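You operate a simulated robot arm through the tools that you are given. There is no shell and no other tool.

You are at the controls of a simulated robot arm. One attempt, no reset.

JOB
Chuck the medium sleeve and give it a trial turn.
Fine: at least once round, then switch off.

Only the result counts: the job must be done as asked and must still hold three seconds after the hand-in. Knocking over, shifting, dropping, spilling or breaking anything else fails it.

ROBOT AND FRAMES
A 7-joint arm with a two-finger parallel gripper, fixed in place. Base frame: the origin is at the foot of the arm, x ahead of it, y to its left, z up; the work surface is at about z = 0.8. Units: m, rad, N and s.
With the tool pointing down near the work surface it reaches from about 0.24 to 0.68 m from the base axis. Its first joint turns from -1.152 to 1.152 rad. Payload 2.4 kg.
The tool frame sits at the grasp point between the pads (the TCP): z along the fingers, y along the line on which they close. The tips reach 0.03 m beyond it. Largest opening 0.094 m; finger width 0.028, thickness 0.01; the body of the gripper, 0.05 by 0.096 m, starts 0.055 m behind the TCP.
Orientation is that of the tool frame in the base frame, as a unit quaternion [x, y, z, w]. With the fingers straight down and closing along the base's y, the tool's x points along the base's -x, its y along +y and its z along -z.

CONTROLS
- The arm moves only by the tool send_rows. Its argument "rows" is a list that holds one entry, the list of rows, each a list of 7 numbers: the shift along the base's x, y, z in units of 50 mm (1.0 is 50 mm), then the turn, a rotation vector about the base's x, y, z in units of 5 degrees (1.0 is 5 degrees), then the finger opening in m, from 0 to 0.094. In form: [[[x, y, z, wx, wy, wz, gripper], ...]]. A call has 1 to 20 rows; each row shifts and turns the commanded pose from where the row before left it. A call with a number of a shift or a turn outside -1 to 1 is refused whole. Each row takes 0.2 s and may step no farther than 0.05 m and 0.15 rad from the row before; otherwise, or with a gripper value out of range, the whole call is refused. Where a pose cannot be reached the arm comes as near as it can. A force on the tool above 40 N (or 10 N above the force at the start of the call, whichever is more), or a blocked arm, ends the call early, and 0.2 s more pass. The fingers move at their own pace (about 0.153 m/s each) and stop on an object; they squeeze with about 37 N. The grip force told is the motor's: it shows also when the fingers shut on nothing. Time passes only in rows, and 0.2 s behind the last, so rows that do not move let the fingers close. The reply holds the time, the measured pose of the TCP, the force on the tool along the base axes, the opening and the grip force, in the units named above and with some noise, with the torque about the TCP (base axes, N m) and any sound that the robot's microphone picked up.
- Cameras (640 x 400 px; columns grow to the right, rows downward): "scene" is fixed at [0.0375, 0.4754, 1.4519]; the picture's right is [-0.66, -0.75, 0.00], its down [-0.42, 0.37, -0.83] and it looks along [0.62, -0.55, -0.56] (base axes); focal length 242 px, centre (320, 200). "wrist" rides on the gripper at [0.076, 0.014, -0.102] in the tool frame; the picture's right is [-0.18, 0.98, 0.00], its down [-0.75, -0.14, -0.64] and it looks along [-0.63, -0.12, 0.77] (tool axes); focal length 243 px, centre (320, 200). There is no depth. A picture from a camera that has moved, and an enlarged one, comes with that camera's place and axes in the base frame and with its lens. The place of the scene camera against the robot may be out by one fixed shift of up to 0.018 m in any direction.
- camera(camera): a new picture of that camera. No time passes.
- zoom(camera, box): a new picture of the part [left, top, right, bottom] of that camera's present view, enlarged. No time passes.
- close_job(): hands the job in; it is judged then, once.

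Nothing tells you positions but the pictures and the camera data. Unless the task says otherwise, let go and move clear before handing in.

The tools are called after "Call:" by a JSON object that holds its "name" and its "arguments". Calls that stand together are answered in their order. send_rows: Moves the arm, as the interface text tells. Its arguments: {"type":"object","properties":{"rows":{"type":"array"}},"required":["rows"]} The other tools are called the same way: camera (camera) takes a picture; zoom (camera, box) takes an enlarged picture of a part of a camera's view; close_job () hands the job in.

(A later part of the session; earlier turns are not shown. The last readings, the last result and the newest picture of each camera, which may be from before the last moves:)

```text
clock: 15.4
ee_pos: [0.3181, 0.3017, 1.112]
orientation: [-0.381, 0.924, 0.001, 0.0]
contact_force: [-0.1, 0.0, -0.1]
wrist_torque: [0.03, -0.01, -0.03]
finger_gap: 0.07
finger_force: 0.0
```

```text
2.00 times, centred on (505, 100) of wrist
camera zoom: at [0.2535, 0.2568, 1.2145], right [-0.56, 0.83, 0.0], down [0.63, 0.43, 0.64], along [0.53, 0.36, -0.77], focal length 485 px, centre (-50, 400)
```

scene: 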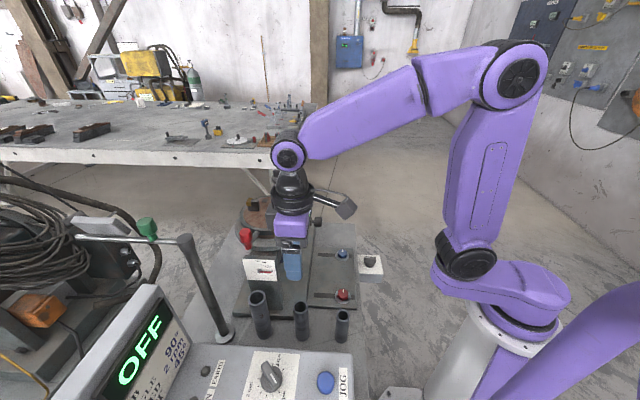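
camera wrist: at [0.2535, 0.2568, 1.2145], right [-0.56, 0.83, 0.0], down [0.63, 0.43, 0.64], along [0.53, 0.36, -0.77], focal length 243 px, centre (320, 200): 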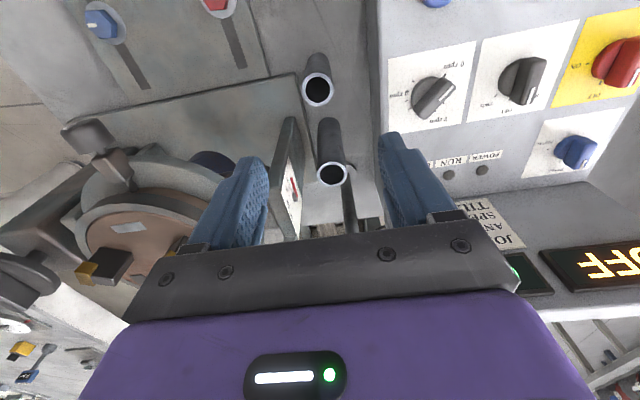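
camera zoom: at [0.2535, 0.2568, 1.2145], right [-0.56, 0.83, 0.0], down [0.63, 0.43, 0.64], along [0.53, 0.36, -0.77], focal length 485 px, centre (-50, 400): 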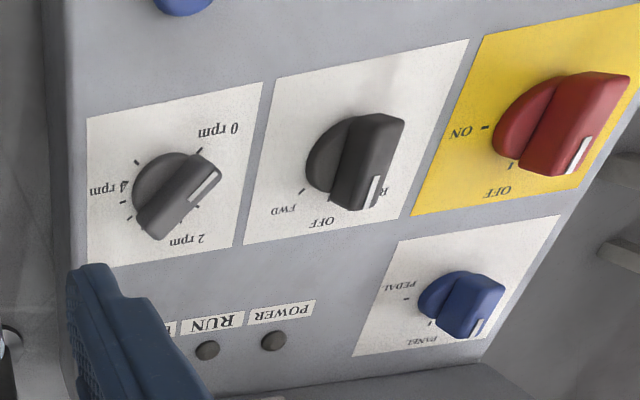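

The medium sleeve is 36 mm in diameter at (0.3206, 0.2995). I'll descend to just above it and check alignment.

Call:
{"name": "send_rows", "arguments": {"rows": [[[0.05, -0.044, -0.5, 0, 0, 0, 0.07], [0, 0, -0.8, 0, 0, 0, 0.07], [0, 0, -0.8, 0, 0, 0, 0.07], [0, 0, -0.8, 0, 0, 0, 0.07], [0, 0, 0, 0, 0, 0, 0.07]]]}}

Call:
{"name": "camera", "arguments": {"camera": "wrist"}}

Call:
{"name": "zoom", "arguments": {"camera": "scene", "box": [230, 230, 390, 350]}}

```text
clock: 16.6
ee_pos: [0.3198, 0.2985, 0.969]
orientation: [-0.382, 0.924, 0.0, 0.0]
contact_force: [-0.4, -0.4, 0.3]
wrist_torque: [-0.02, 0.0, -0.01]
finger_gap: 0.0699
finger_force: 0.0
```

```text
taken
camera wrist: at [0.2559, 0.2536, 1.0704], right [-0.56, 0.83, 0.0], down [0.63, 0.43, 0.64], along [0.53, 0.36, -0.77], focal length 243 px, centre (320, 200)
```

wrist: 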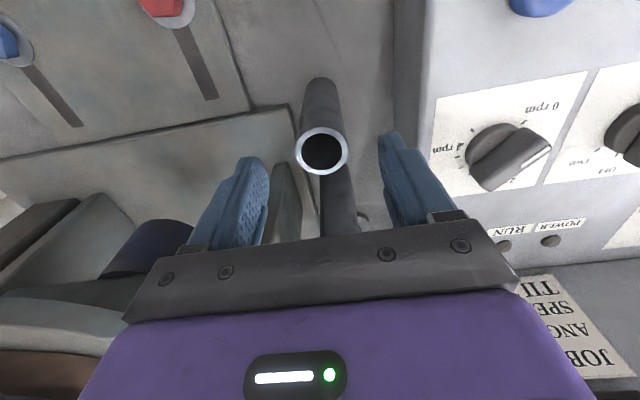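

```text
3.33 times, centred on (310, 290) of scene
camera zoom: at [0.0375, 0.4754, 1.4519], right [-0.66, -0.75, 0.0], down [-0.42, 0.37, -0.83], along [0.62, -0.55, -0.56], focal length 807 px, centre (353, -100)
```

zoom: 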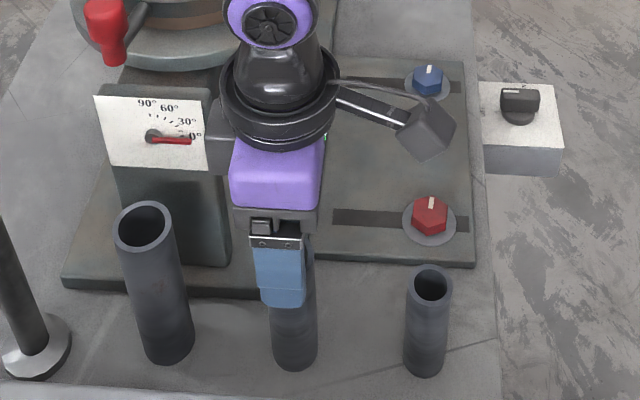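

Alignment is good, with the ring centred between the fingers. I'll descend to grip height (0.888) and close on the sleeve.

Call:
{"name": "send_rows", "arguments": {"rows": [[[0.016, 0.02, -0.54, 0, 0, 0, 0.07], [0, 0, -0.54, 0, 0, 0, 0.07], [0, 0, -0.54, 0, 0, 0, 0.07], [0, 0, 0, 0, 0, 0, 0.07], [0, 0, 0, 0, 0, 0, 0.02], [0, 0, 0, 0, 0, 0, 0.02], [0, 0, 0, 0, 0, 0, 0.02], [0, 0, 0, 0, 0, 0, 0.02]]]}}

Call:
{"name": "camera", "arguments": {"camera": "wrist"}}

```text
clock: 18.4
ee_pos: [0.3205, 0.2998, 0.8862]
orientation: [-0.383, 0.924, 0.0, 0.0]
contact_force: [-0.7, 0.8, 0.8]
wrist_torque: [0.05, 0.03, 0.0]
finger_gap: 0.0356
finger_force: 37.0
```

```text
taken
camera wrist: at [0.2559, 0.2562, 0.9886], right [-0.56, 0.83, 0.0], down [0.63, 0.43, 0.64], along [0.53, 0.36, -0.77], focal length 243 px, centre (320, 200)
```

wrist: 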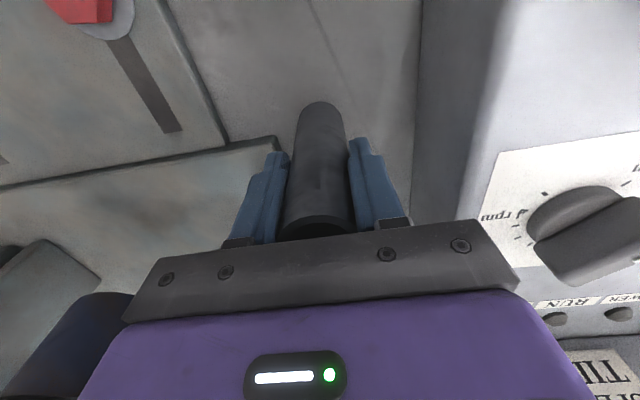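

The sleeve is gripped (gap 35.6 mm). I'll lift straight up, then carry it over to the chuck centre.

Call:
{"name": "send_rows", "arguments": {"rows": [[[0, 0, 0.4, 0, 0, 0, 0.02], [0, 0, 0.8, 0, 0, 0, 0.02], [0, 0, 0.9, 0, 0, 0, 0.02], [0, 0, 0.9, 0, 0, 0, 0.02], [0, 0, 0.9, 0, 0, 0, 0.02], [0, 0, 0.9, 0, 0, 0, 0.02], [0, 0, 0.9, 0, 0, 0, 0.02], [0, 0, 0.7, 0, 0, 0, 0.02], [0, 0, 0, 0, 0, 0, 0.02]]]}}

Call:
{"name": "camera", "arguments": {"camera": "scene"}}

```text
clock: 20.4
ee_pos: [0.3187, 0.3002, 1.2039]
orientation: [-0.383, 0.924, 0.0, -0.001]
contact_force: [-0.7, -0.1, -3.3]
wrist_torque: [0.04, 0.05, 0.02]
finger_gap: 0.0357
finger_force: 36.8
```

```text
taken
```

scene: 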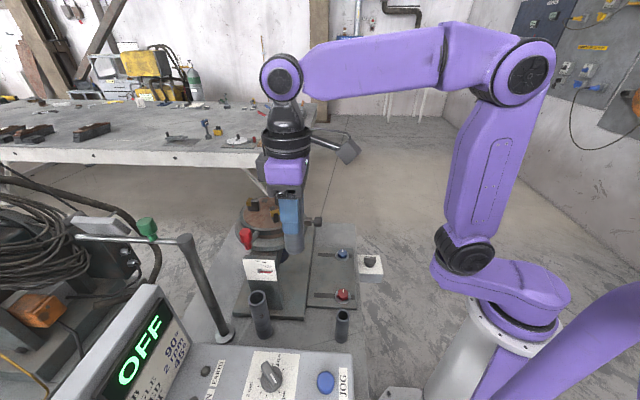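

The sleeve is lifted cleanly. I'll move over the chuck centre at this height and check.

Call:
{"name": "send_rows", "arguments": {"rows": [[[0.8, -0.25, 0, 0, 0, 0, 0.02], [0.8, -0.25, 0, 0, 0, 0, 0.02], [0.8, -0.25, 0, 0, 0, 0, 0.02], [0.8, -0.25, 0, 0, 0, 0, 0.02], [0.878, -0.274, 0, 0, 0, 0, 0.02], [0, 0, 0, 0, 0, 0, 0.02]]]}}

Call:
{"name": "camera", "arguments": {"camera": "wrist"}}

Call:
{"name": "zoom", "arguments": {"camera": "scene", "box": [220, 120, 340, 250]}}

Call:
{"name": "zoom", "arguments": {"camera": "wrist", "box": [220, 60, 420, 240]}}

```text
clock: 21.8
ee_pos: [0.5255, 0.2352, 1.205]
orientation: [-0.382, 0.924, 0.0, -0.001]
contact_force: [0.4, -0.6, -3.2]
wrist_torque: [-0.01, 0.0, -0.02]
finger_gap: 0.0354
finger_force: 36.7
```

```text
taken
camera wrist: at [0.4621, 0.1908, 1.3082], right [-0.57, 0.82, 0.0], down [0.63, 0.43, 0.64], along [0.53, 0.36, -0.77], focal length 243 px, centre (320, 200)
```

wrist: 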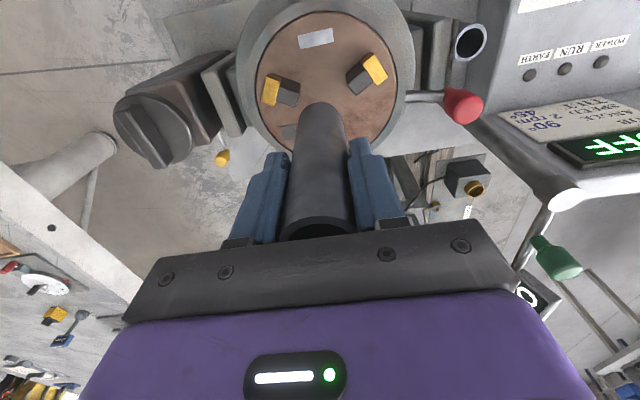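

```text
3.08 times, centred on (280, 185) of scene
camera zoom: at [0.0376, 0.4754, 1.4519], right [-0.66, -0.75, 0.0], down [-0.42, 0.37, -0.83], along [0.62, -0.55, -0.56], focal length 745 px, centre (443, 246)
```

zoom: 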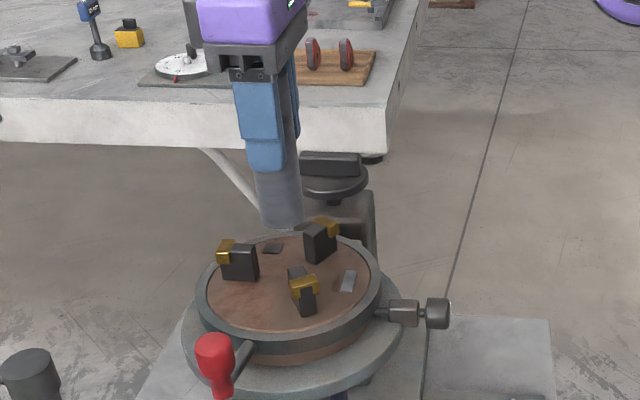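

```text
2.22 times, centred on (320, 150) of wrist
camera zoom: at [0.4621, 0.1908, 1.3082], right [-0.57, 0.82, 0.0], down [0.63, 0.43, 0.64], along [0.53, 0.36, -0.77], focal length 539 px, centre (320, 311)
```

zoom: 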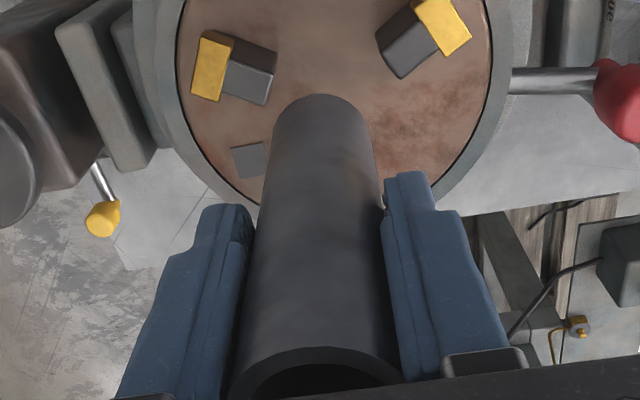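

From three views I refine the chuck centre to about (0.5227, 0.238), face z ≈ 1.058, with the jaws open to ~26 mm radius against the sleeve's 18 mm. I'll correct sideways and lower most of the way.

Call:
{"name": "send_rows", "arguments": {"rows": [[[-0.056, 0.06, 0, 0, 0, 0, 0.02], [0, 0, -0.2, 0, 0, 0, 0.02], [0, 0, -0.2, 0, 0, 0, 0.02], [0, 0, -0.2, 0, 0, 0, 0.02], [0, 0, -0.2, 0, 0, 0, 0.02], [0, 0, 0, 0, 0, 0, 0.02]]]}}

Call:
{"name": "camera", "arguments": {"camera": "wrist"}}

Call:
{"name": "zoom", "arguments": {"camera": "wrist", "box": [240, 20, 400, 140]}}

Call:
{"name": "zoom", "arguments": {"camera": "scene", "box": [230, 170, 320, 240]}}

```text
clock: 23.2
ee_pos: [0.522, 0.2391, 1.1671]
orientation: [-0.383, 0.924, 0.0, 0.0]
contact_force: [0.4, -0.5, -4.9]
wrist_torque: [0.01, -0.01, -0.01]
finger_gap: 0.0356
finger_force: 36.6
```

```text
taken
camera wrist: at [0.4578, 0.1938, 1.2693], right [-0.56, 0.83, 0.0], down [0.63, 0.43, 0.64], along [0.53, 0.36, -0.77], focal length 243 px, centre (320, 200)
```

wrist: 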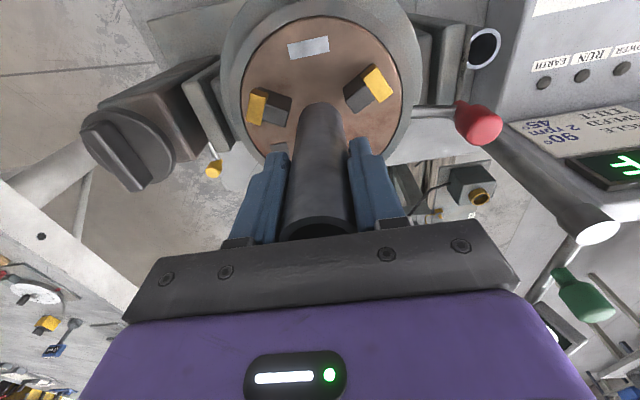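

```text
3.33 times, centred on (320, 80) of wrist
camera zoom: at [0.4578, 0.1938, 1.2693], right [-0.56, 0.83, 0.0], down [0.63, 0.43, 0.64], along [0.53, 0.36, -0.77], focal length 809 px, centre (320, 600)
```

zoom: 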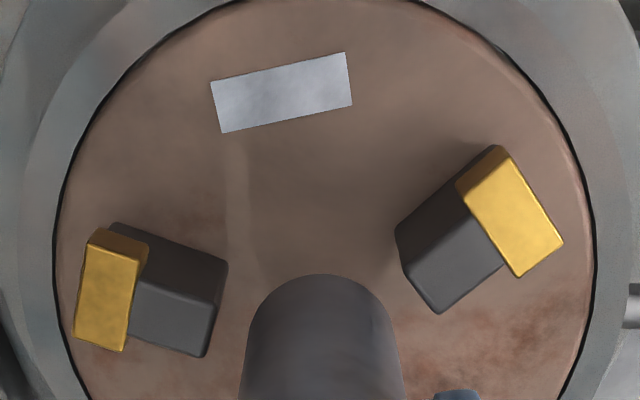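

```text
5.71 times, centred on (275, 205) of scene
camera zoom: at [0.0375, 0.4755, 1.4519], right [-0.66, -0.75, 0.0], down [-0.42, 0.37, -0.83], along [0.62, -0.55, -0.56], focal length 1383 px, centre (577, 171)
```

zoom: 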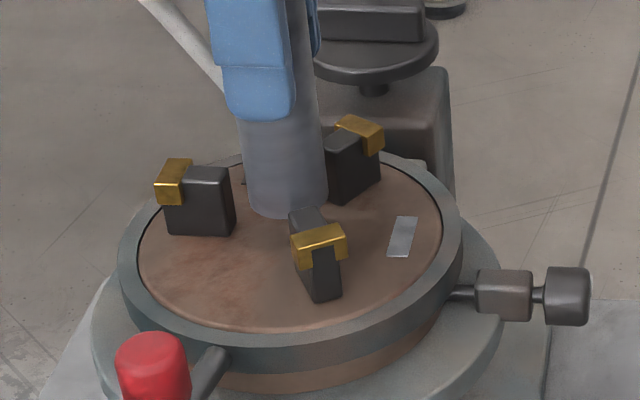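

The sleeve is inside the jaw circle with room all round. I'll lower in small steps watching the force.

Call:
{"name": "send_rows", "arguments": {"rows": [[[0, 0, -0.1, 0, 0, 0, 0.02], [0, 0, -0.1, 0, 0, 0, 0.02], [0, 0, -0.1, 0, 0, 0, 0.02], [0, 0, 0, 0, 0, 0, 0.02]]]}}

Call:
{"name": "zoom", "arguments": {"camera": "wrist", "box": [240, 20, 400, 140]}}

Call:
{"name": "zoom", "arguments": {"camera": "scene", "box": [230, 170, 320, 240]}}

```text
clock: 24.2
ee_pos: [0.5207, 0.2387, 1.1517]
orientation: [-0.383, 0.924, 0.0, 0.0]
contact_force: [0.3, 1.2, -3.6]
wrist_torque: [0.01, -0.02, 0.01]
finger_gap: 0.0358
finger_force: 36.8
```

```text
3.33 times, centred on (320, 80) of wrist
camera zoom: at [0.4573, 0.1945, 1.2544], right [-0.56, 0.83, 0.0], down [0.63, 0.43, 0.64], along [0.53, 0.36, -0.77], focal length 809 px, centre (320, 600)
```

zoom: 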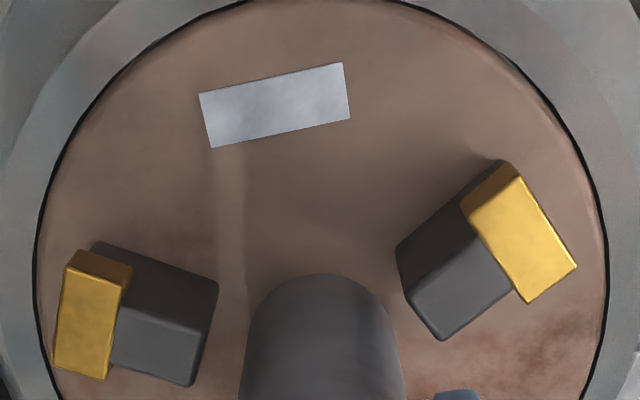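

```text
5.71 times, centred on (275, 205) of scene
camera zoom: at [0.0375, 0.4755, 1.4519], right [-0.66, -0.75, 0.0], down [-0.42, 0.37, -0.83], along [0.62, -0.55, -0.56], focal length 1383 px, centre (577, 171)
```

zoom: 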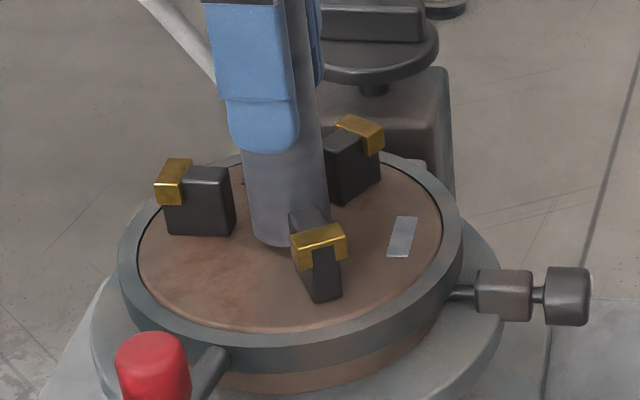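

No contact yet; I'll continue downward in finer steps.

Call:
{"name": "send_rows", "arguments": {"rows": [[[0, 0, -0.05, 0, 0, 0, 0.02], [0, 0, -0.05, 0, 0, 0, 0.02], [0, 0, -0.05, 0, 0, 0, 0.02]]]}}

```text
clock: 25.0
ee_pos: [0.5204, 0.2388, 1.1472]
orientation: [-0.382, 0.924, -0.001, 0.003]
contact_force: [-2.5, -0.5, 14.8]
wrist_torque: [-0.01, 0.19, 0.04]
finger_gap: 0.0356
finger_force: 37.4
```

Contact at TCP z ≈ 1.147, so the sleeve bottom is on the face. I'll ease off the pressure and open the fingers.

Call:
{"name": "send_rows", "arguments": {"rows": [[[0, 0, 0.04, 0, 0, 0, 0.02], [0, 0, 0, 0, 0, 0, 0.02], [0, 0, 0, 0, 0, 0, 0.045], [0, 0, 0, 0, 0, 0, 0.07], [0, 0, 0, 0, 0, 0, 0.07]]]}}

Call:
{"name": "zoom", "arguments": {"camera": "scene", "box": [230, 150, 320, 240]}}

Call:
{"name": "camera", "arguments": {"camera": "wrist"}}

```text
clock: 26.2
ee_pos: [0.5227, 0.2372, 1.1463]
orientation: [-0.384, 0.924, 0.0, -0.001]
contact_force: [-0.5, -0.3, 0.1]
wrist_torque: [0.01, -0.02, 0.0]
finger_gap: 0.0699
finger_force: 0.1
```

```text
4.44 times, centred on (275, 195) of scene
camera zoom: at [0.0375, 0.4754, 1.4519], right [-0.66, -0.75, 0.0], down [-0.42, 0.37, -0.83], along [0.62, -0.55, -0.56], focal length 1076 px, centre (520, 222)
```

zoom: 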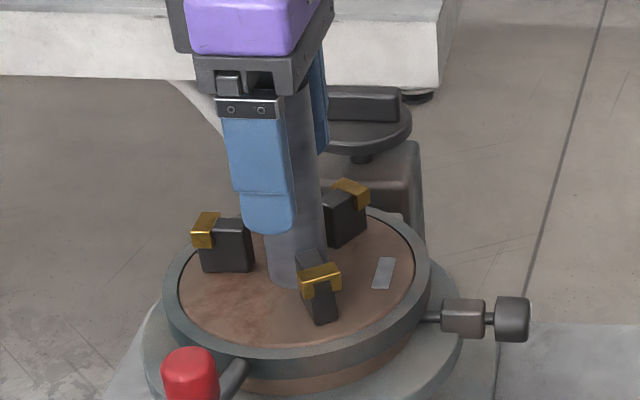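

```text
taken
camera wrist: at [0.4575, 0.1946, 1.2487], right [-0.56, 0.83, 0.0], down [0.63, 0.43, 0.64], along [0.53, 0.36, -0.77], focal length 243 px, centre (320, 200)
```

wrist: 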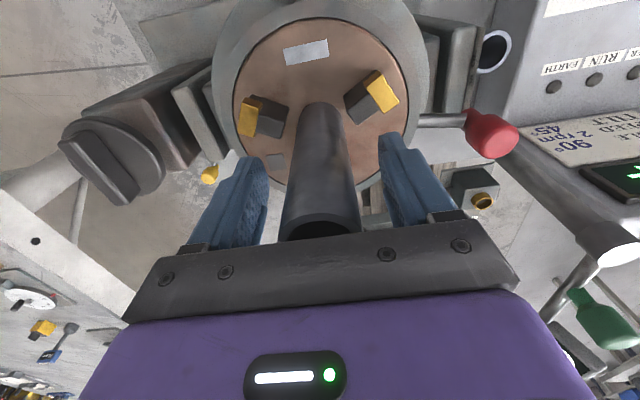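

The sleeve is standing free in the jaws. I'll measure the red handle from here before rising.

Call:
{"name": "zoom", "arguments": {"camera": "wrist", "box": [400, 80, 560, 180]}}

Call:
{"name": "send_rows", "arguments": {"rows": [[[0, 0, 0.5, 0, 0, 0, 0.07], [0, 0, 0.7, 0, 0, 0, 0.07], [0, 0, 0.7, 0, 0, 0, 0.07], [0, 0, 0.1, 0, 0, 0, 0.07], [0, 0, 0, 0, 0, 0, 0.07]]]}}

Call:
{"name": "camera", "arguments": {"camera": "wrist"}}

Call:
{"name": "zoom", "arguments": {"camera": "wrist", "box": [370, 40, 530, 140]}}

```text
4.00 times, centred on (480, 130) of wrist
camera zoom: at [0.4575, 0.1946, 1.2487], right [-0.56, 0.83, 0.0], down [0.63, 0.43, 0.64], along [0.53, 0.36, -0.77], focal length 970 px, centre (-320, 480)
```

zoom: 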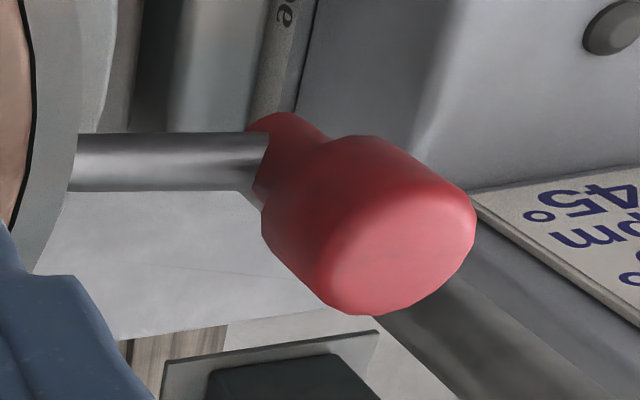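

```text
clock: 27.4
ee_pos: [0.5208, 0.2388, 1.2471]
orientation: [-0.383, 0.924, 0.001, 0.0]
contact_force: [0.4, -0.5, 0.1]
wrist_torque: [-0.02, -0.02, 0.0]
finger_gap: 0.0699
finger_force: 0.0
```

```text
taken
camera wrist: at [0.4567, 0.1949, 1.3493], right [-0.56, 0.83, 0.0], down [0.63, 0.43, 0.64], along [0.53, 0.36, -0.77], focal length 243 px, centre (320, 200)
```

wrist: 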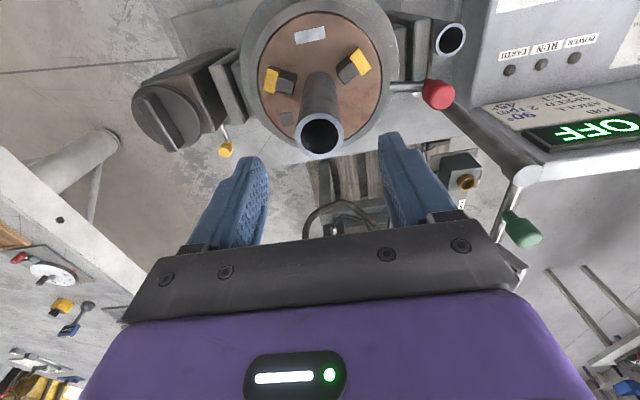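

```text
4.00 times, centred on (450, 90) of wrist
camera zoom: at [0.4567, 0.1949, 1.3493], right [-0.56, 0.83, 0.0], down [0.63, 0.43, 0.64], along [0.53, 0.36, -0.77], focal length 970 px, centre (-200, 640)
```

zoom: 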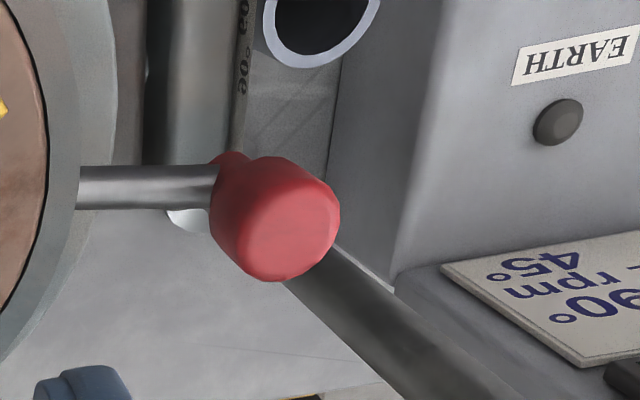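

The red handle's top is at (0.4495, 0.347, 1.087), 0.13 m from the chuck axis at azimuth ≈ 124°. I'll move above it and rotate the gripper so the fingers close tangentially around the handle, with the camera outboard looking at the chuck.

Call:
{"name": "send_rows", "arguments": {"rows": [[[-0.0713, 0.108, 0, 0, 0, -1, 0.07], [-0.0713, 0.108, 0, 0, 0, -1, 0.07], [-0.0713, 0.108, 0, 0, 0, -1, 0.07], [-0.0713, 0.108, 0, 0, 0, -1, 0.07], [-0.0713, 0.108, 0, 0, 0, -1, 0.07], [-0.0713, 0.108, 0, 0, 0, -1, 0.07], [-0.0713, 0.108, 0, 0, 0, -1, 0.07], [-0.0713, 0.108, 0, 0, 0, -1, 0.07], [-0.0713, 0.108, 0, 0, 0, -1, 0.07], [-0.0713, 0.108, 0, 0, 0, -1, 0.07], [-0.0713, 0.108, 0, 0, 0, -1, 0.07], [-0.0713, 0.108, 0, 0, 0, -1, 0.07], [-0.0713, 0.108, 0, 0, 0, -1, 0.07], [-0.0713, 0.108, 0, 0, 0, -1, 0.07], [-0.0713, 0.108, 0, 0, 0, -1, 0.07], [-0.0713, 0.108, 0, 0, 0, -1, 0.07], [-0.0713, 0.108, 0, 0, 0, -1, 0.07], [-0.0713, 0.108, -0.3, 0, 0, -1, 0.07], [-0.0713, 0.108, -0.3, 0, 0, -1, 0.07], [-0.0713, 0.108, -0.3, 0, 0, -1, 0.07]]]}}

Call:
{"name": "camera", "arguments": {"camera": "wrist"}}

Call:
{"name": "camera", "arguments": {"camera": "scene"}}

```text
clock: 31.6
ee_pos: [0.4501, 0.3476, 1.2023]
orientation: [0.463, 0.886, 0.001, 0.0]
contact_force: [0.4, 0.2, -0.1]
wrist_torque: [-0.01, -0.02, 0.02]
finger_gap: 0.0701
finger_force: 0.0
```

```text
taken
camera wrist: at [0.4182, 0.4175, 1.3035], right [0.91, 0.41, 0.0], down [0.32, -0.7, 0.64], along [0.26, -0.58, -0.77], focal length 243 px, centre (320, 200)
```

wrist: 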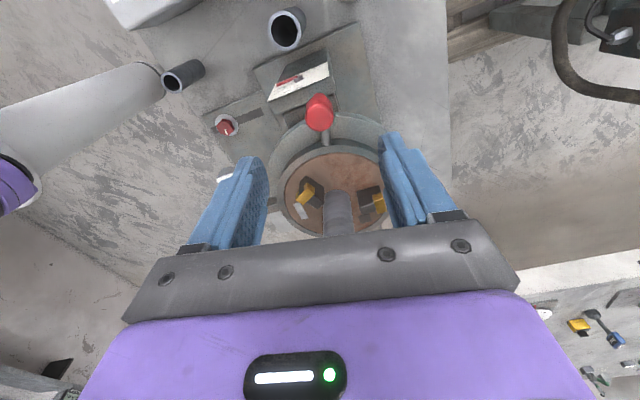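

```text
taken
```

scene: 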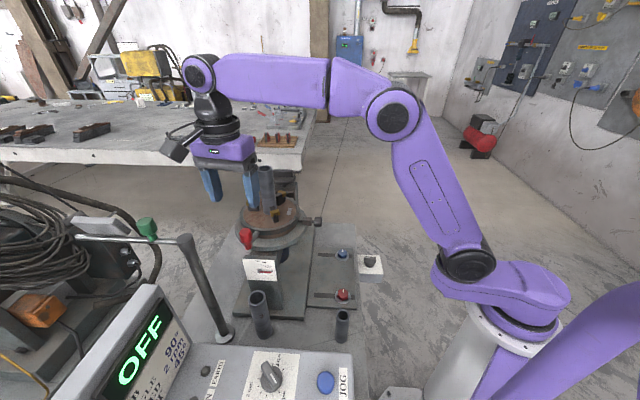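

The gripper is above the handle with a good view of the chuck. I'll zoom to verify handle alignment and jaw state.

Call:
{"name": "zoom", "arguments": {"camera": "wrist", "box": [260, 70, 400, 240]}}

```text
2.35 times, centred on (330, 155) of wrist
camera zoom: at [0.4182, 0.4175, 1.3035], right [0.91, 0.41, 0.0], down [0.32, -0.7, 0.64], along [0.26, -0.58, -0.77], focal length 571 px, centre (296, 306)
```

zoom: 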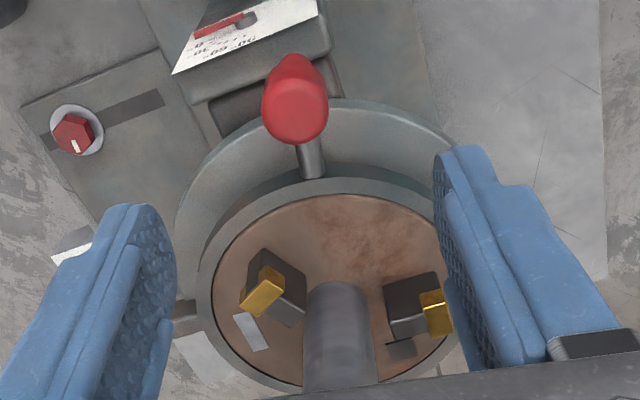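

The handle top refines to (0.451, 0.343, 1.094). I'll descend around it to z ≈ 1.08 and close the fingers.

Call:
{"name": "send_rows", "arguments": {"rows": [[[0.028, -0.1, -0.4, 0, 0, 0, 0.07], [0, 0, -0.6, 0, 0, 0, 0.07], [0, 0, -0.6, 0, 0, 0, 0.07], [0, 0, -0.5, 0, 0, 0, 0.07], [0, 0, -0.34, 0, 0, 0, 0.07], [0, 0, 0, 0, 0, 0, 0.07]]]}}

Call:
{"name": "camera", "arguments": {"camera": "wrist"}}

Call:
{"name": "zoom", "arguments": {"camera": "scene", "box": [210, 170, 320, 260]}}

```text
clock: 33.0
ee_pos: [0.4521, 0.3425, 1.0781]
orientation: [0.462, 0.887, 0.0, 0.0]
contact_force: [-0.3, 0.3, -0.5]
wrist_torque: [-0.01, 0.0, 0.02]
finger_gap: 0.07
finger_force: 0.0
```

```text
taken
camera wrist: at [0.4198, 0.4122, 1.18], right [0.91, 0.41, 0.0], down [0.32, -0.7, 0.64], along [0.27, -0.58, -0.77], focal length 243 px, centre (320, 200)
```

wrist: 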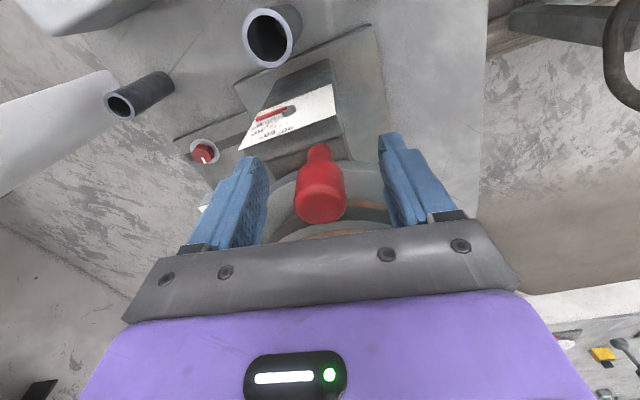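

```text
4.44 times, centred on (265, 215) of scene
camera zoom: at [0.0375, 0.4754, 1.4519], right [-0.66, -0.75, 0.0], down [-0.42, 0.37, -0.83], along [0.62, -0.55, -0.56], focal length 1076 px, centre (564, 133)
```

zoom: 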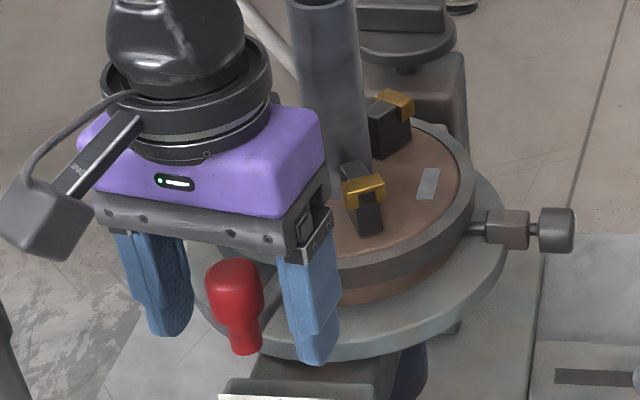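

The fingers straddle the red handle. I'll close on it.

Call:
{"name": "send_rows", "arguments": {"rows": [[[0, 0, 0, 0, 0, 0, 0.045], [0, 0, 0, 0, 0, 0, 0.03], [0, 0, 0, 0, 0, 0, 0.015], [0, 0, 0, 0, 0, 0, 0.01], [0, 0, 0, 0, 0, 0, 0.01]]]}}

Call:
{"name": "camera", "arguments": {"camera": "wrist"}}

```text
clock: 34.2
ee_pos: [0.4512, 0.3432, 1.0782]
orientation: [0.461, 0.887, 0.0, -0.001]
contact_force: [1.0, -0.8, -2.0]
wrist_torque: [0.1, -0.05, 0.05]
finger_gap: 0.0254
finger_force: 45.1
```

```text
taken
camera wrist: at [0.4199, 0.4122, 1.1802], right [0.91, 0.41, 0.0], down [0.32, -0.7, 0.64], along [0.27, -0.58, -0.77], focal length 243 px, centre (320, 200)
```

wrist: 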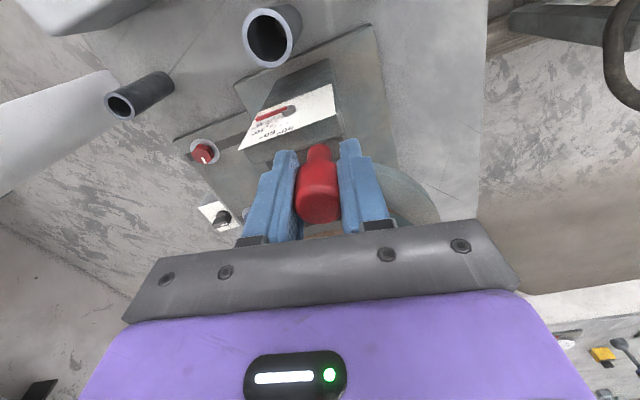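

The handle is held. I'll try a small clockwise swing (about 4°) around the chuck axis and read the forces.

Call:
{"name": "send_rows", "arguments": {"rows": [[[0.074, 0.05, 0, 0, 0, -0.4, 0.01], [0.074, 0.046, 0, 0, 0, -0.4, 0.01], [0, 0, 0, 0, 0, 0, 0.01]]]}}

Call:
{"name": "zoom", "arguments": {"camera": "scene", "box": [210, 170, 320, 260]}}

```text
clock: 34.9
ee_pos: [0.4544, 0.3419, 1.0775]
orientation: [0.492, 0.871, -0.011, -0.004]
contact_force: [-9.6, -6.3, 8.1]
wrist_torque: [-0.21, 0.35, -0.09]
finger_gap: 0.0254
finger_force: 45.3
stopped in row 3: the force on the tool passed its limit at 40 N (the readings are from after the stop); the commanded pose is now the measured one
```

```text
4.44 times, centred on (265, 215) of scene
camera zoom: at [0.0371, 0.4752, 1.452], right [-0.66, -0.75, 0.0], down [-0.42, 0.37, -0.83], along [0.62, -0.55, -0.56], focal length 1076 px, centre (564, 133)
```

zoom: 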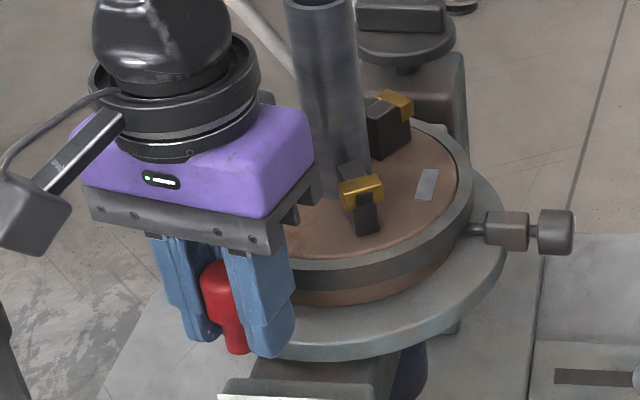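

Clockwise is blocked at a stop (40 N, no motion), so closing should be counter-clockwise. I'll try swinging that way a few degrees.

Call:
{"name": "send_rows", "arguments": {"rows": [[[-0.07, -0.025, 0, 0, 0, 0.5, 0.01], [-0.06, -0.02, 0, 0, 0, 0.45, 0.01], [-0.06, -0.021, 0, 0, 0, 0.45, 0.01], [0, 0, 0, 0, 0, 0, 0.01]]]}}

Call:
{"name": "zoom", "arguments": {"camera": "scene", "box": [210, 170, 320, 260]}}

```text
clock: 35.9
ee_pos: [0.4483, 0.3387, 1.0784]
orientation: [0.437, 0.899, -0.009, -0.002]
contact_force: [11.3, -11.2, 12.1]
wrist_torque: [0.8, 0.3, 0.14]
finger_gap: 0.0255
finger_force: 44.6
```

```text
4.44 times, centred on (265, 215) of scene
camera zoom: at [0.0377, 0.4749, 1.4521], right [-0.66, -0.75, 0.0], down [-0.42, 0.37, -0.83], along [0.62, -0.55, -0.56], focal length 1076 px, centre (564, 133)
```

zoom: 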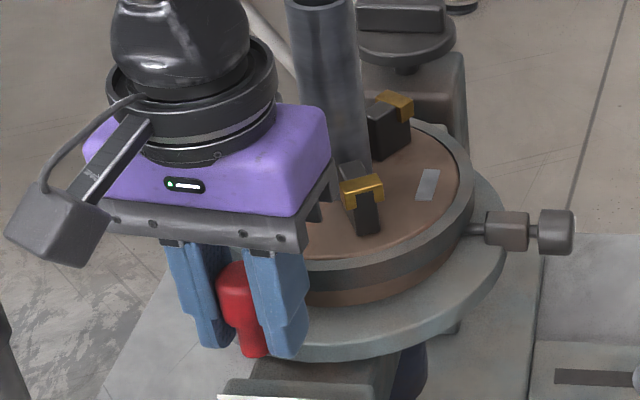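

The lever moves freely counter-clockwise; the remaining force is radial from the rigid grip. I'll loosen the fingers into a cage around the handle and continue the arc.

Call:
{"name": "send_rows", "arguments": {"rows": [[[0, 0, 0, 0, 0, 0, 0.034], [0, 0, 0, 0, 0, 0, 0.034], [-0.084, -0.106, 0, 0, 0, 0.6, 0.034], [-0.096, -0.088, 0, 0, 0, 0.6, 0.034], [-0.092, -0.092, 0, 0, 0, 0.6, 0.034], [-0.088, -0.1, 0, 0, 0, 0.6, 0.034], [-0.08, -0.102, 0, 0, 0, 0.6, 0.034], [0, 0, 0, 0, 0, 0, 0.034]]]}}

Call:
{"name": "camera", "arguments": {"camera": "wrist"}}

Call:
{"name": "zoom", "arguments": {"camera": "scene", "box": [210, 170, 320, 260]}}

```text
clock: 37.7
ee_pos: [0.4253, 0.3164, 1.0775]
orientation: [0.315, 0.949, -0.01, -0.002]
contact_force: [1.1, 2.3, 2.4]
wrist_torque: [0.05, -0.04, 0.0]
finger_gap: 0.0356
finger_force: 1.2
```

```text
taken
camera wrist: at [0.373, 0.3751, 1.1786], right [0.74, 0.68, -0.02], down [0.53, -0.55, 0.65], along [0.43, -0.49, -0.76], focal length 243 px, centre (320, 200)
```

wrist: 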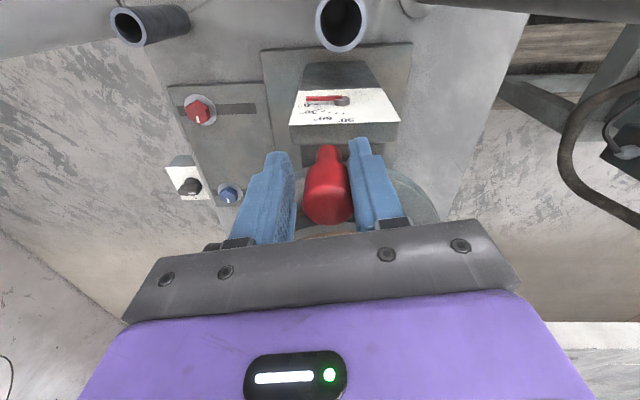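

```text
4.44 times, centred on (265, 215) of scene
camera zoom: at [0.0375, 0.4755, 1.4519], right [-0.66, -0.75, 0.0], down [-0.42, 0.37, -0.83], along [0.62, -0.55, -0.56], focal length 1076 px, centre (564, 133)
```

zoom: 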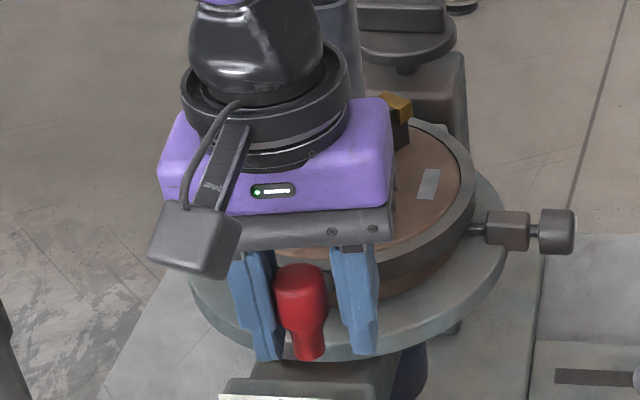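

The lever is swinging freely with little force, now at about 141°. I'll continue counter-clockwise.

Call:
{"name": "send_rows", "arguments": {"rows": [[[-0.076, -0.106, 0, 0, 0, 0.6, 0.034], [-0.07, -0.11, 0, 0, 0, 0.6, 0.034], [-0.066, -0.114, 0, 0, 0, 0.6, 0.034], [-0.058, -0.118, 0, 0, 0, 0.6, 0.034], [-0.052, -0.12, 0, 0, 0, 0.6, 0.034], [-0.046, -0.122, 0, 0, 0, 0.6, 0.034], [0, 0, 0, 0, 0, 0, 0.034]]]}}

Call:
{"name": "camera", "arguments": {"camera": "wrist"}}

Call:
{"name": "zoom", "arguments": {"camera": "scene", "box": [210, 170, 320, 260]}}

```text
clock: 39.3
ee_pos: [0.407, 0.2813, 1.0779]
orientation: [0.163, 0.987, -0.01, 0.0]
contact_force: [1.3, 2.1, 1.2]
wrist_torque: [0.01, -0.01, 0.0]
finger_gap: 0.0356
finger_force: 1.1
```

```text
taken
camera wrist: at [0.3388, 0.3207, 1.1783], right [0.49, 0.87, -0.02], down [0.67, -0.36, 0.65], along [0.56, -0.33, -0.76], focal length 243 px, centre (320, 200)
```

wrist: 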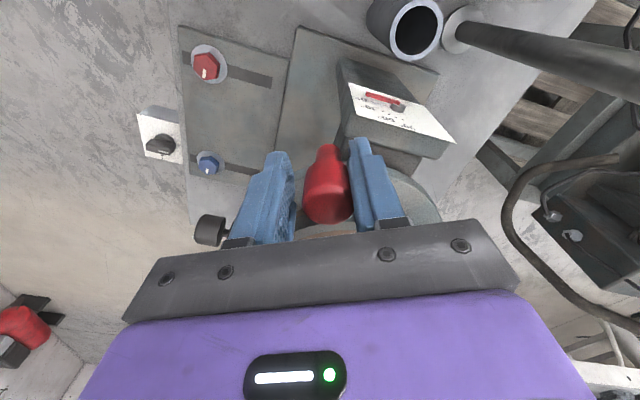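

```text
4.44 times, centred on (265, 215) of scene
camera zoom: at [0.0375, 0.4755, 1.4519], right [-0.66, -0.75, 0.0], down [-0.42, 0.37, -0.83], along [0.62, -0.55, -0.56], focal length 1076 px, centre (564, 133)
```

zoom: 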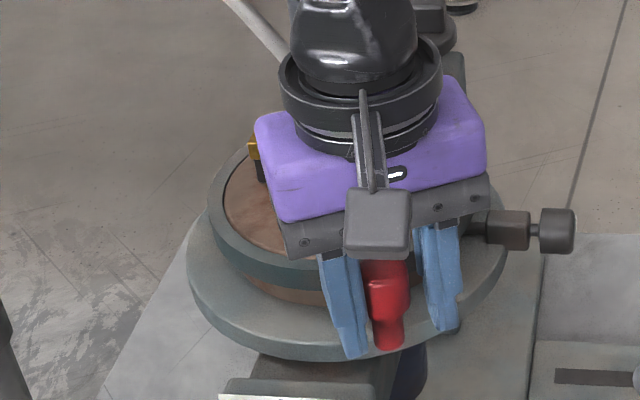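

Still moving freely at about 160°. I'll continue to ~179°, watching for the clamping force to build.

Call:
{"name": "send_rows", "arguments": {"rows": [[[-0.04, -0.124, 0, 0, 0, 0.6, 0.034], [-0.032, -0.128, 0, 0, 0, 0.6, 0.034], [-0.026, -0.128, 0, 0, 0, 0.6, 0.034], [-0.02, -0.13, 0, 0, 0, 0.6, 0.034], [-0.012, -0.13, 0, 0, 0, 0.6, 0.034], [-0.006, -0.13, 0, 0, 0, 0.6, 0.034], [0, 0, 0, 0, 0, 0, 0.034]]]}}

Call:
{"name": "camera", "arguments": {"camera": "wrist"}}

Call:
{"name": "zoom", "arguments": {"camera": "scene", "box": [210, 150, 330, 260]}}

```text
clock: 40.9
ee_pos: [0.3985, 0.2443, 1.078]
orientation: [0.007, 1.0, -0.009, 0.001]
contact_force: [1.8, 15.7, 0.3]
wrist_torque: [0.13, 0.14, -0.05]
finger_gap: 0.0425
finger_force: 8.0
```

```text
taken
camera wrist: at [0.3221, 0.2615, 1.1791], right [0.2, 0.98, -0.02], down [0.75, -0.14, 0.65], along [0.63, -0.14, -0.76], focal length 243 px, centre (320, 200)
```

wrist: 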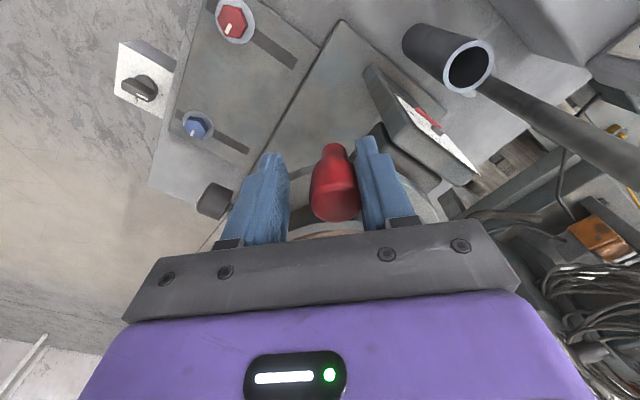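

```text
3.64 times, centred on (270, 205) of scene
camera zoom: at [0.0375, 0.4759, 1.4517], right [-0.66, -0.75, 0.0], down [-0.42, 0.37, -0.83], along [0.62, -0.55, -0.56], focal length 880 px, centre (502, 182)
```

zoom: 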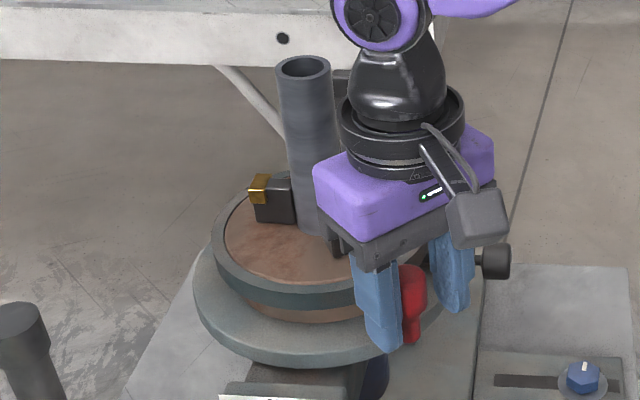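

Resistance appeared at about 176° and the left jaw is now right at the sleeve, so the jaws are reaching it. I'll grip the handle firmly again and see how things stand.

Call:
{"name": "send_rows", "arguments": {"rows": [[[0, 0.06, 0, 0, 0, 0, 0.03], [0, 0.04, 0, 0, 0, 0, 0.02], [0, 0, 0, 0, 0, 0, 0.01], [0, 0, 0, 0, 0, 0, 0.01]]]}}

Call:
{"name": "zoom", "arguments": {"camera": "scene", "box": [220, 160, 310, 240]}}

```text
clock: 41.9
ee_pos: [0.3989, 0.2492, 1.0772]
orientation: [0.007, 1.0, -0.008, 0.001]
contact_force: [-6.0, 24.5, 0.6]
wrist_torque: [0.08, -0.22, 0.23]
finger_gap: 0.0255
finger_force: 44.6
```

```text
5.00 times, centred on (265, 200) of scene
camera zoom: at [0.0373, 0.4762, 1.4517], right [-0.66, -0.75, 0.0], down [-0.42, 0.37, -0.83], along [0.62, -0.55, -0.56], focal length 1210 px, centre (595, 200)
```

zoom: 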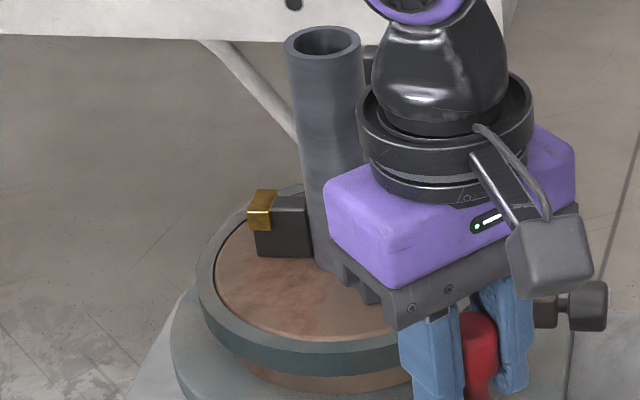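

The lever holds at about 175° with ~25 N resisting, so the jaws are on the sleeve. I'll tighten a little further in small increments.

Call:
{"name": "send_rows", "arguments": {"rows": [[[0, -0.03, 0, 0, 0, 0, 0.01], [0, 0, 0, 0, 0, 0, 0.01]]]}}

```text
clock: 42.5
ee_pos: [0.3977, 0.2488, 1.0772]
orientation: [0.007, 1.0, -0.009, 0.0]
contact_force: [-3.8, 24.6, -8.6]
wrist_torque: [0.09, 0.15, 0.25]
finger_gap: 0.0254
finger_force: 45.0
```

Call:
{"name": "send_rows", "arguments": {"rows": [[[0, -0.04, 0, 0, 0, 0.1, 0.01], [0, -0.03, 0, 0, 0, 0.1, 0.01], [0, 0, 0, 0, 0, 0, 0.01]]]}}

Call:
{"name": "zoom", "arguments": {"camera": "scene", "box": [220, 160, 310, 240]}}

```text
clock: 43.3
ee_pos: [0.3981, 0.2454, 1.0762]
orientation: [-0.001, 1.0, -0.009, 0.0]
contact_force: [-2.2, 25.9, -9.3]
wrist_torque: [0.03, 0.25, 0.26]
finger_gap: 0.0253
finger_force: 45.1
```

```text
5.00 times, centred on (265, 200) of scene
camera zoom: at [0.0375, 0.4763, 1.4516], right [-0.66, -0.75, 0.0], down [-0.42, 0.37, -0.83], along [0.62, -0.55, -0.56], focal length 1210 px, centre (595, 200)
```

zoom: 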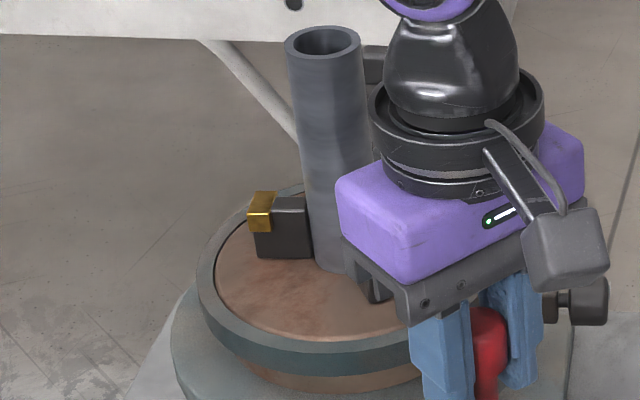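

The lever still creeps at a steady ~25 N, so it's in a tightening zone. I'll keep turning in small steps.

Call:
{"name": "send_rows", "arguments": {"rows": [[[0, -0.06, 0, 0, 0, 0.25, 0.01], [0, -0.06, 0, 0, 0, 0.25, 0.01], [0, -0.06, 0, 0, 0, 0.25, 0.01], [0, 0, 0, 0, 0, 0, 0.01]]]}}

Call:
{"name": "zoom", "arguments": {"camera": "scene", "box": [220, 160, 310, 240]}}

Call:
{"name": "camera", "arguments": {"camera": "wrist"}}

```text
clock: 44.0
ee_pos: [0.3973, 0.2434, 1.077]
orientation: [-0.026, 1.0, -0.004, 0.004]
contact_force: [7.0, 16.6, -8.6]
wrist_torque: [0.36, 0.64, -0.29]
finger_gap: 0.0256
finger_force: 45.6
stopped in row 3: the force on the tool passed its limit at 41 N (the readings are from after the stop); the commanded pose is now the measured one
```

```text
5.00 times, centred on (265, 200) of scene
camera zoom: at [0.0379, 0.476, 1.4517], right [-0.66, -0.75, 0.0], down [-0.42, 0.37, -0.83], along [0.62, -0.55, -0.56], focal length 1210 px, centre (595, 200)
```

zoom: 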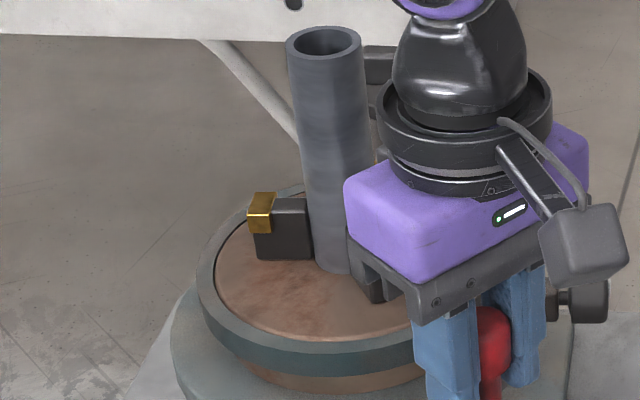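

```text
taken
camera wrist: at [0.3203, 0.2539, 1.1784], right [0.13, 0.99, 0.0], down [0.76, -0.1, 0.65], along [0.64, -0.09, -0.76], focal length 243 px, centre (320, 200)
```

wrist: 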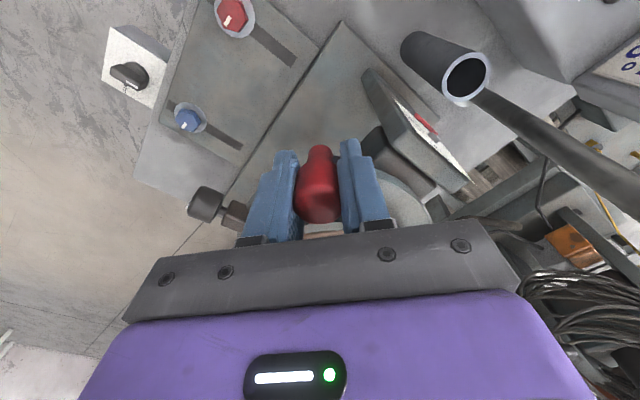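

The force rose past 41 N at about 178°, so the chuck is firmly tightened. I'll open the fingers and rise off the handle to check that it holds.

Call:
{"name": "send_rows", "arguments": {"rows": [[[0, 0, 0, 0, 0, 0, 0.035], [0, 0, 0, 0, 0, 0, 0.06], [0, 0, 0, 0, 0, 0, 0.06], [0, 0, 0.5, 0, 0, 0, 0.06], [0, 0, 0.8, 0, 0, 0, 0.06], [-0.3, 0, 0.8, 0, 0, 0, 0.06], [-0.6, 0, 0.6, 0, 0, 0, 0.06], [-0.6, 0, 0.4, 0, 0, 0, 0.06], [0, 0, 0, 0, 0, 0, 0.06]]]}}

Call:
{"name": "camera", "arguments": {"camera": "wrist"}}

Call:
{"name": "zoom", "arguments": {"camera": "scene", "box": [220, 160, 340, 250]}}

Call:
{"name": "zoom", "arguments": {"camera": "wrist", "box": [240, 60, 420, 240]}}

```text
clock: 46.0
ee_pos: [0.3217, 0.2409, 1.2344]
orientation: [-0.026, 1.0, -0.006, 0.002]
contact_force: [0.2, 0.2, 0.7]
wrist_torque: [0.02, 0.01, -0.03]
finger_gap: 0.0598
finger_force: 0.0
```

```text
taken
camera wrist: at [0.2449, 0.2519, 1.3358], right [0.13, 0.99, -0.01], down [0.76, -0.09, 0.65], along [0.64, -0.09, -0.76], focal length 243 px, centre (320, 200)
```

wrist: 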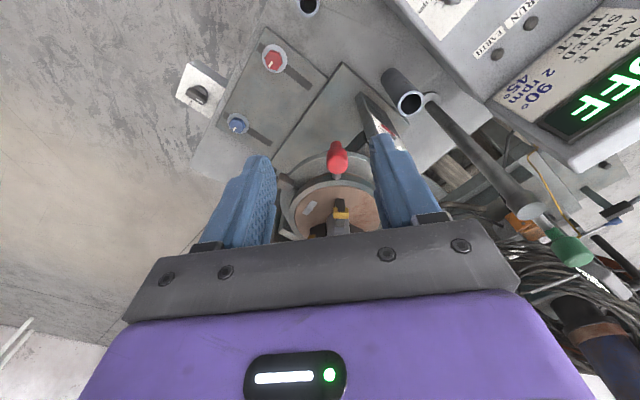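

```text
4.44 times, centred on (280, 205) of scene
camera zoom: at [0.0375, 0.4754, 1.4519], right [-0.66, -0.75, 0.0], down [-0.42, 0.37, -0.83], along [0.62, -0.55, -0.56], focal length 1076 px, centre (498, 178)
```

zoom: 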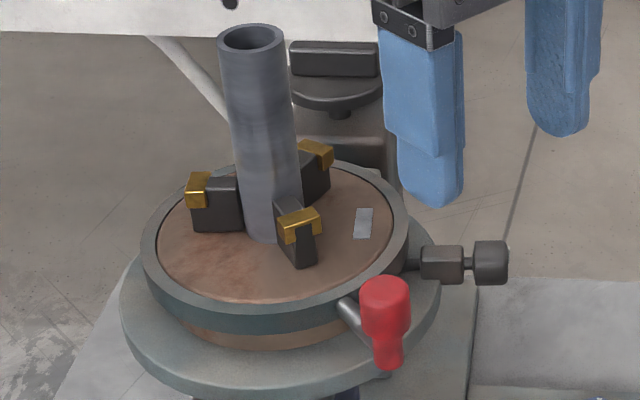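

```text
2.22 times, centred on (330, 150) of wrist
camera zoom: at [0.2449, 0.2519, 1.3358], right [0.13, 0.99, -0.01], down [0.76, -0.09, 0.65], along [0.64, -0.09, -0.76], focal length 539 px, centre (298, 311)
```

zoom: 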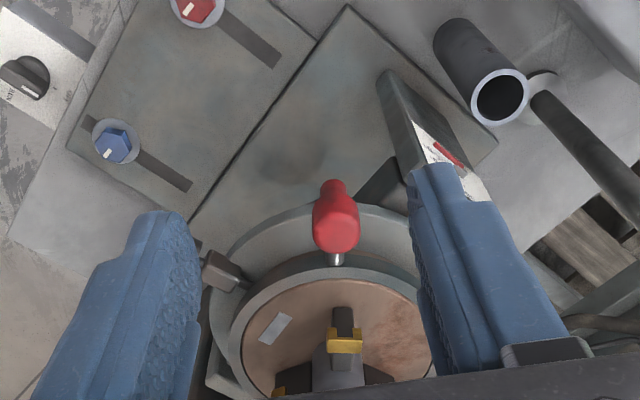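

All three jaws are closed on the sleeve and it stands clamped. Next I'll take a close look at the radial knob (possible lock pin) from the base side.

Call:
{"name": "send_rows", "arguments": {"rows": [[[0.138, -0.347, -0.289, 0.14, 0.046, 0.933, 0.06], [0.138, -0.347, -0.289, 0, 0, 0.933, 0.06], [0.138, -0.347, -0.289, 0, 0, 0.933, 0.06], [0.138, -0.347, -0.289, 0, 0, 0.933, 0.06], [0.138, -0.347, -0.289, 0, 0, 0.933, 0.06], [0.138, -0.347, -0.289, 0, 0, 0.933, 0.06], [0.138, -0.347, -0.289, 0, 0, 0.933, 0.06], [0.138, -0.347, -0.289, 0, 0, 0.933, 0.06], [0.138, -0.347, -0.289, 0, 0, 0.933, 0.06], [0, 0, 0, 0, 0, 0, 0.06]]]}}

Call:
{"name": "camera", "arguments": {"camera": "wrist"}}

Call:
{"name": "zoom", "arguments": {"camera": "wrist", "box": [240, 100, 400, 230]}}

```text
clock: 48.2
ee_pos: [0.3844, 0.0834, 1.1038]
orientation: [-0.383, 0.924, 0.0, -0.001]
contact_force: [0.0, 0.4, -0.6]
wrist_torque: [0.04, 0.02, 0.01]
finger_gap: 0.06
finger_force: 0.1
```

```text
taken
camera wrist: at [0.3208, 0.0393, 1.2053], right [-0.57, 0.82, 0.0], down [0.63, 0.43, 0.64], along [0.53, 0.36, -0.77], focal length 243 px, centre (320, 200)
```

wrist: 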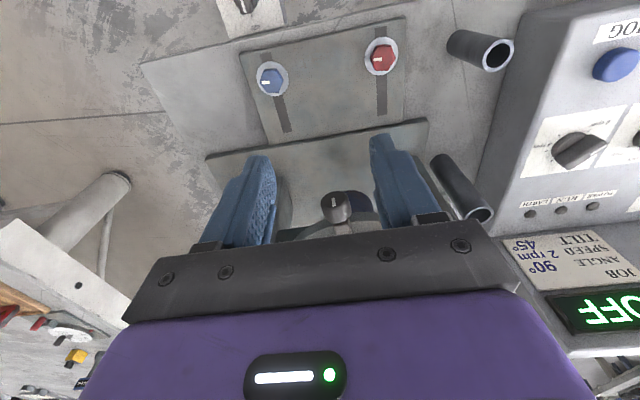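

```text
3.08 times, centred on (320, 165) of wrist
camera zoom: at [0.3208, 0.0393, 1.2053], right [-0.57, 0.82, 0.0], down [0.63, 0.43, 0.64], along [0.53, 0.36, -0.77], focal length 746 px, centre (320, 308)
```

zoom: 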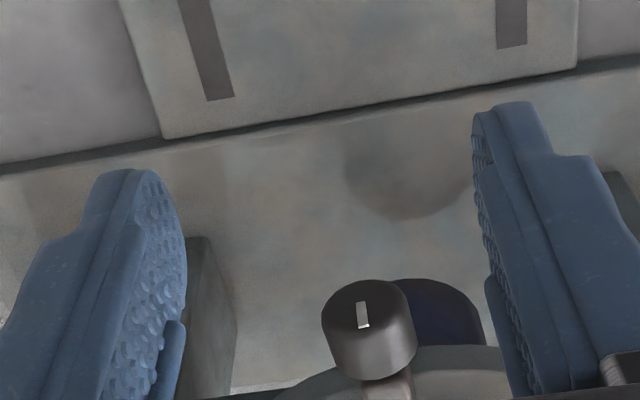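

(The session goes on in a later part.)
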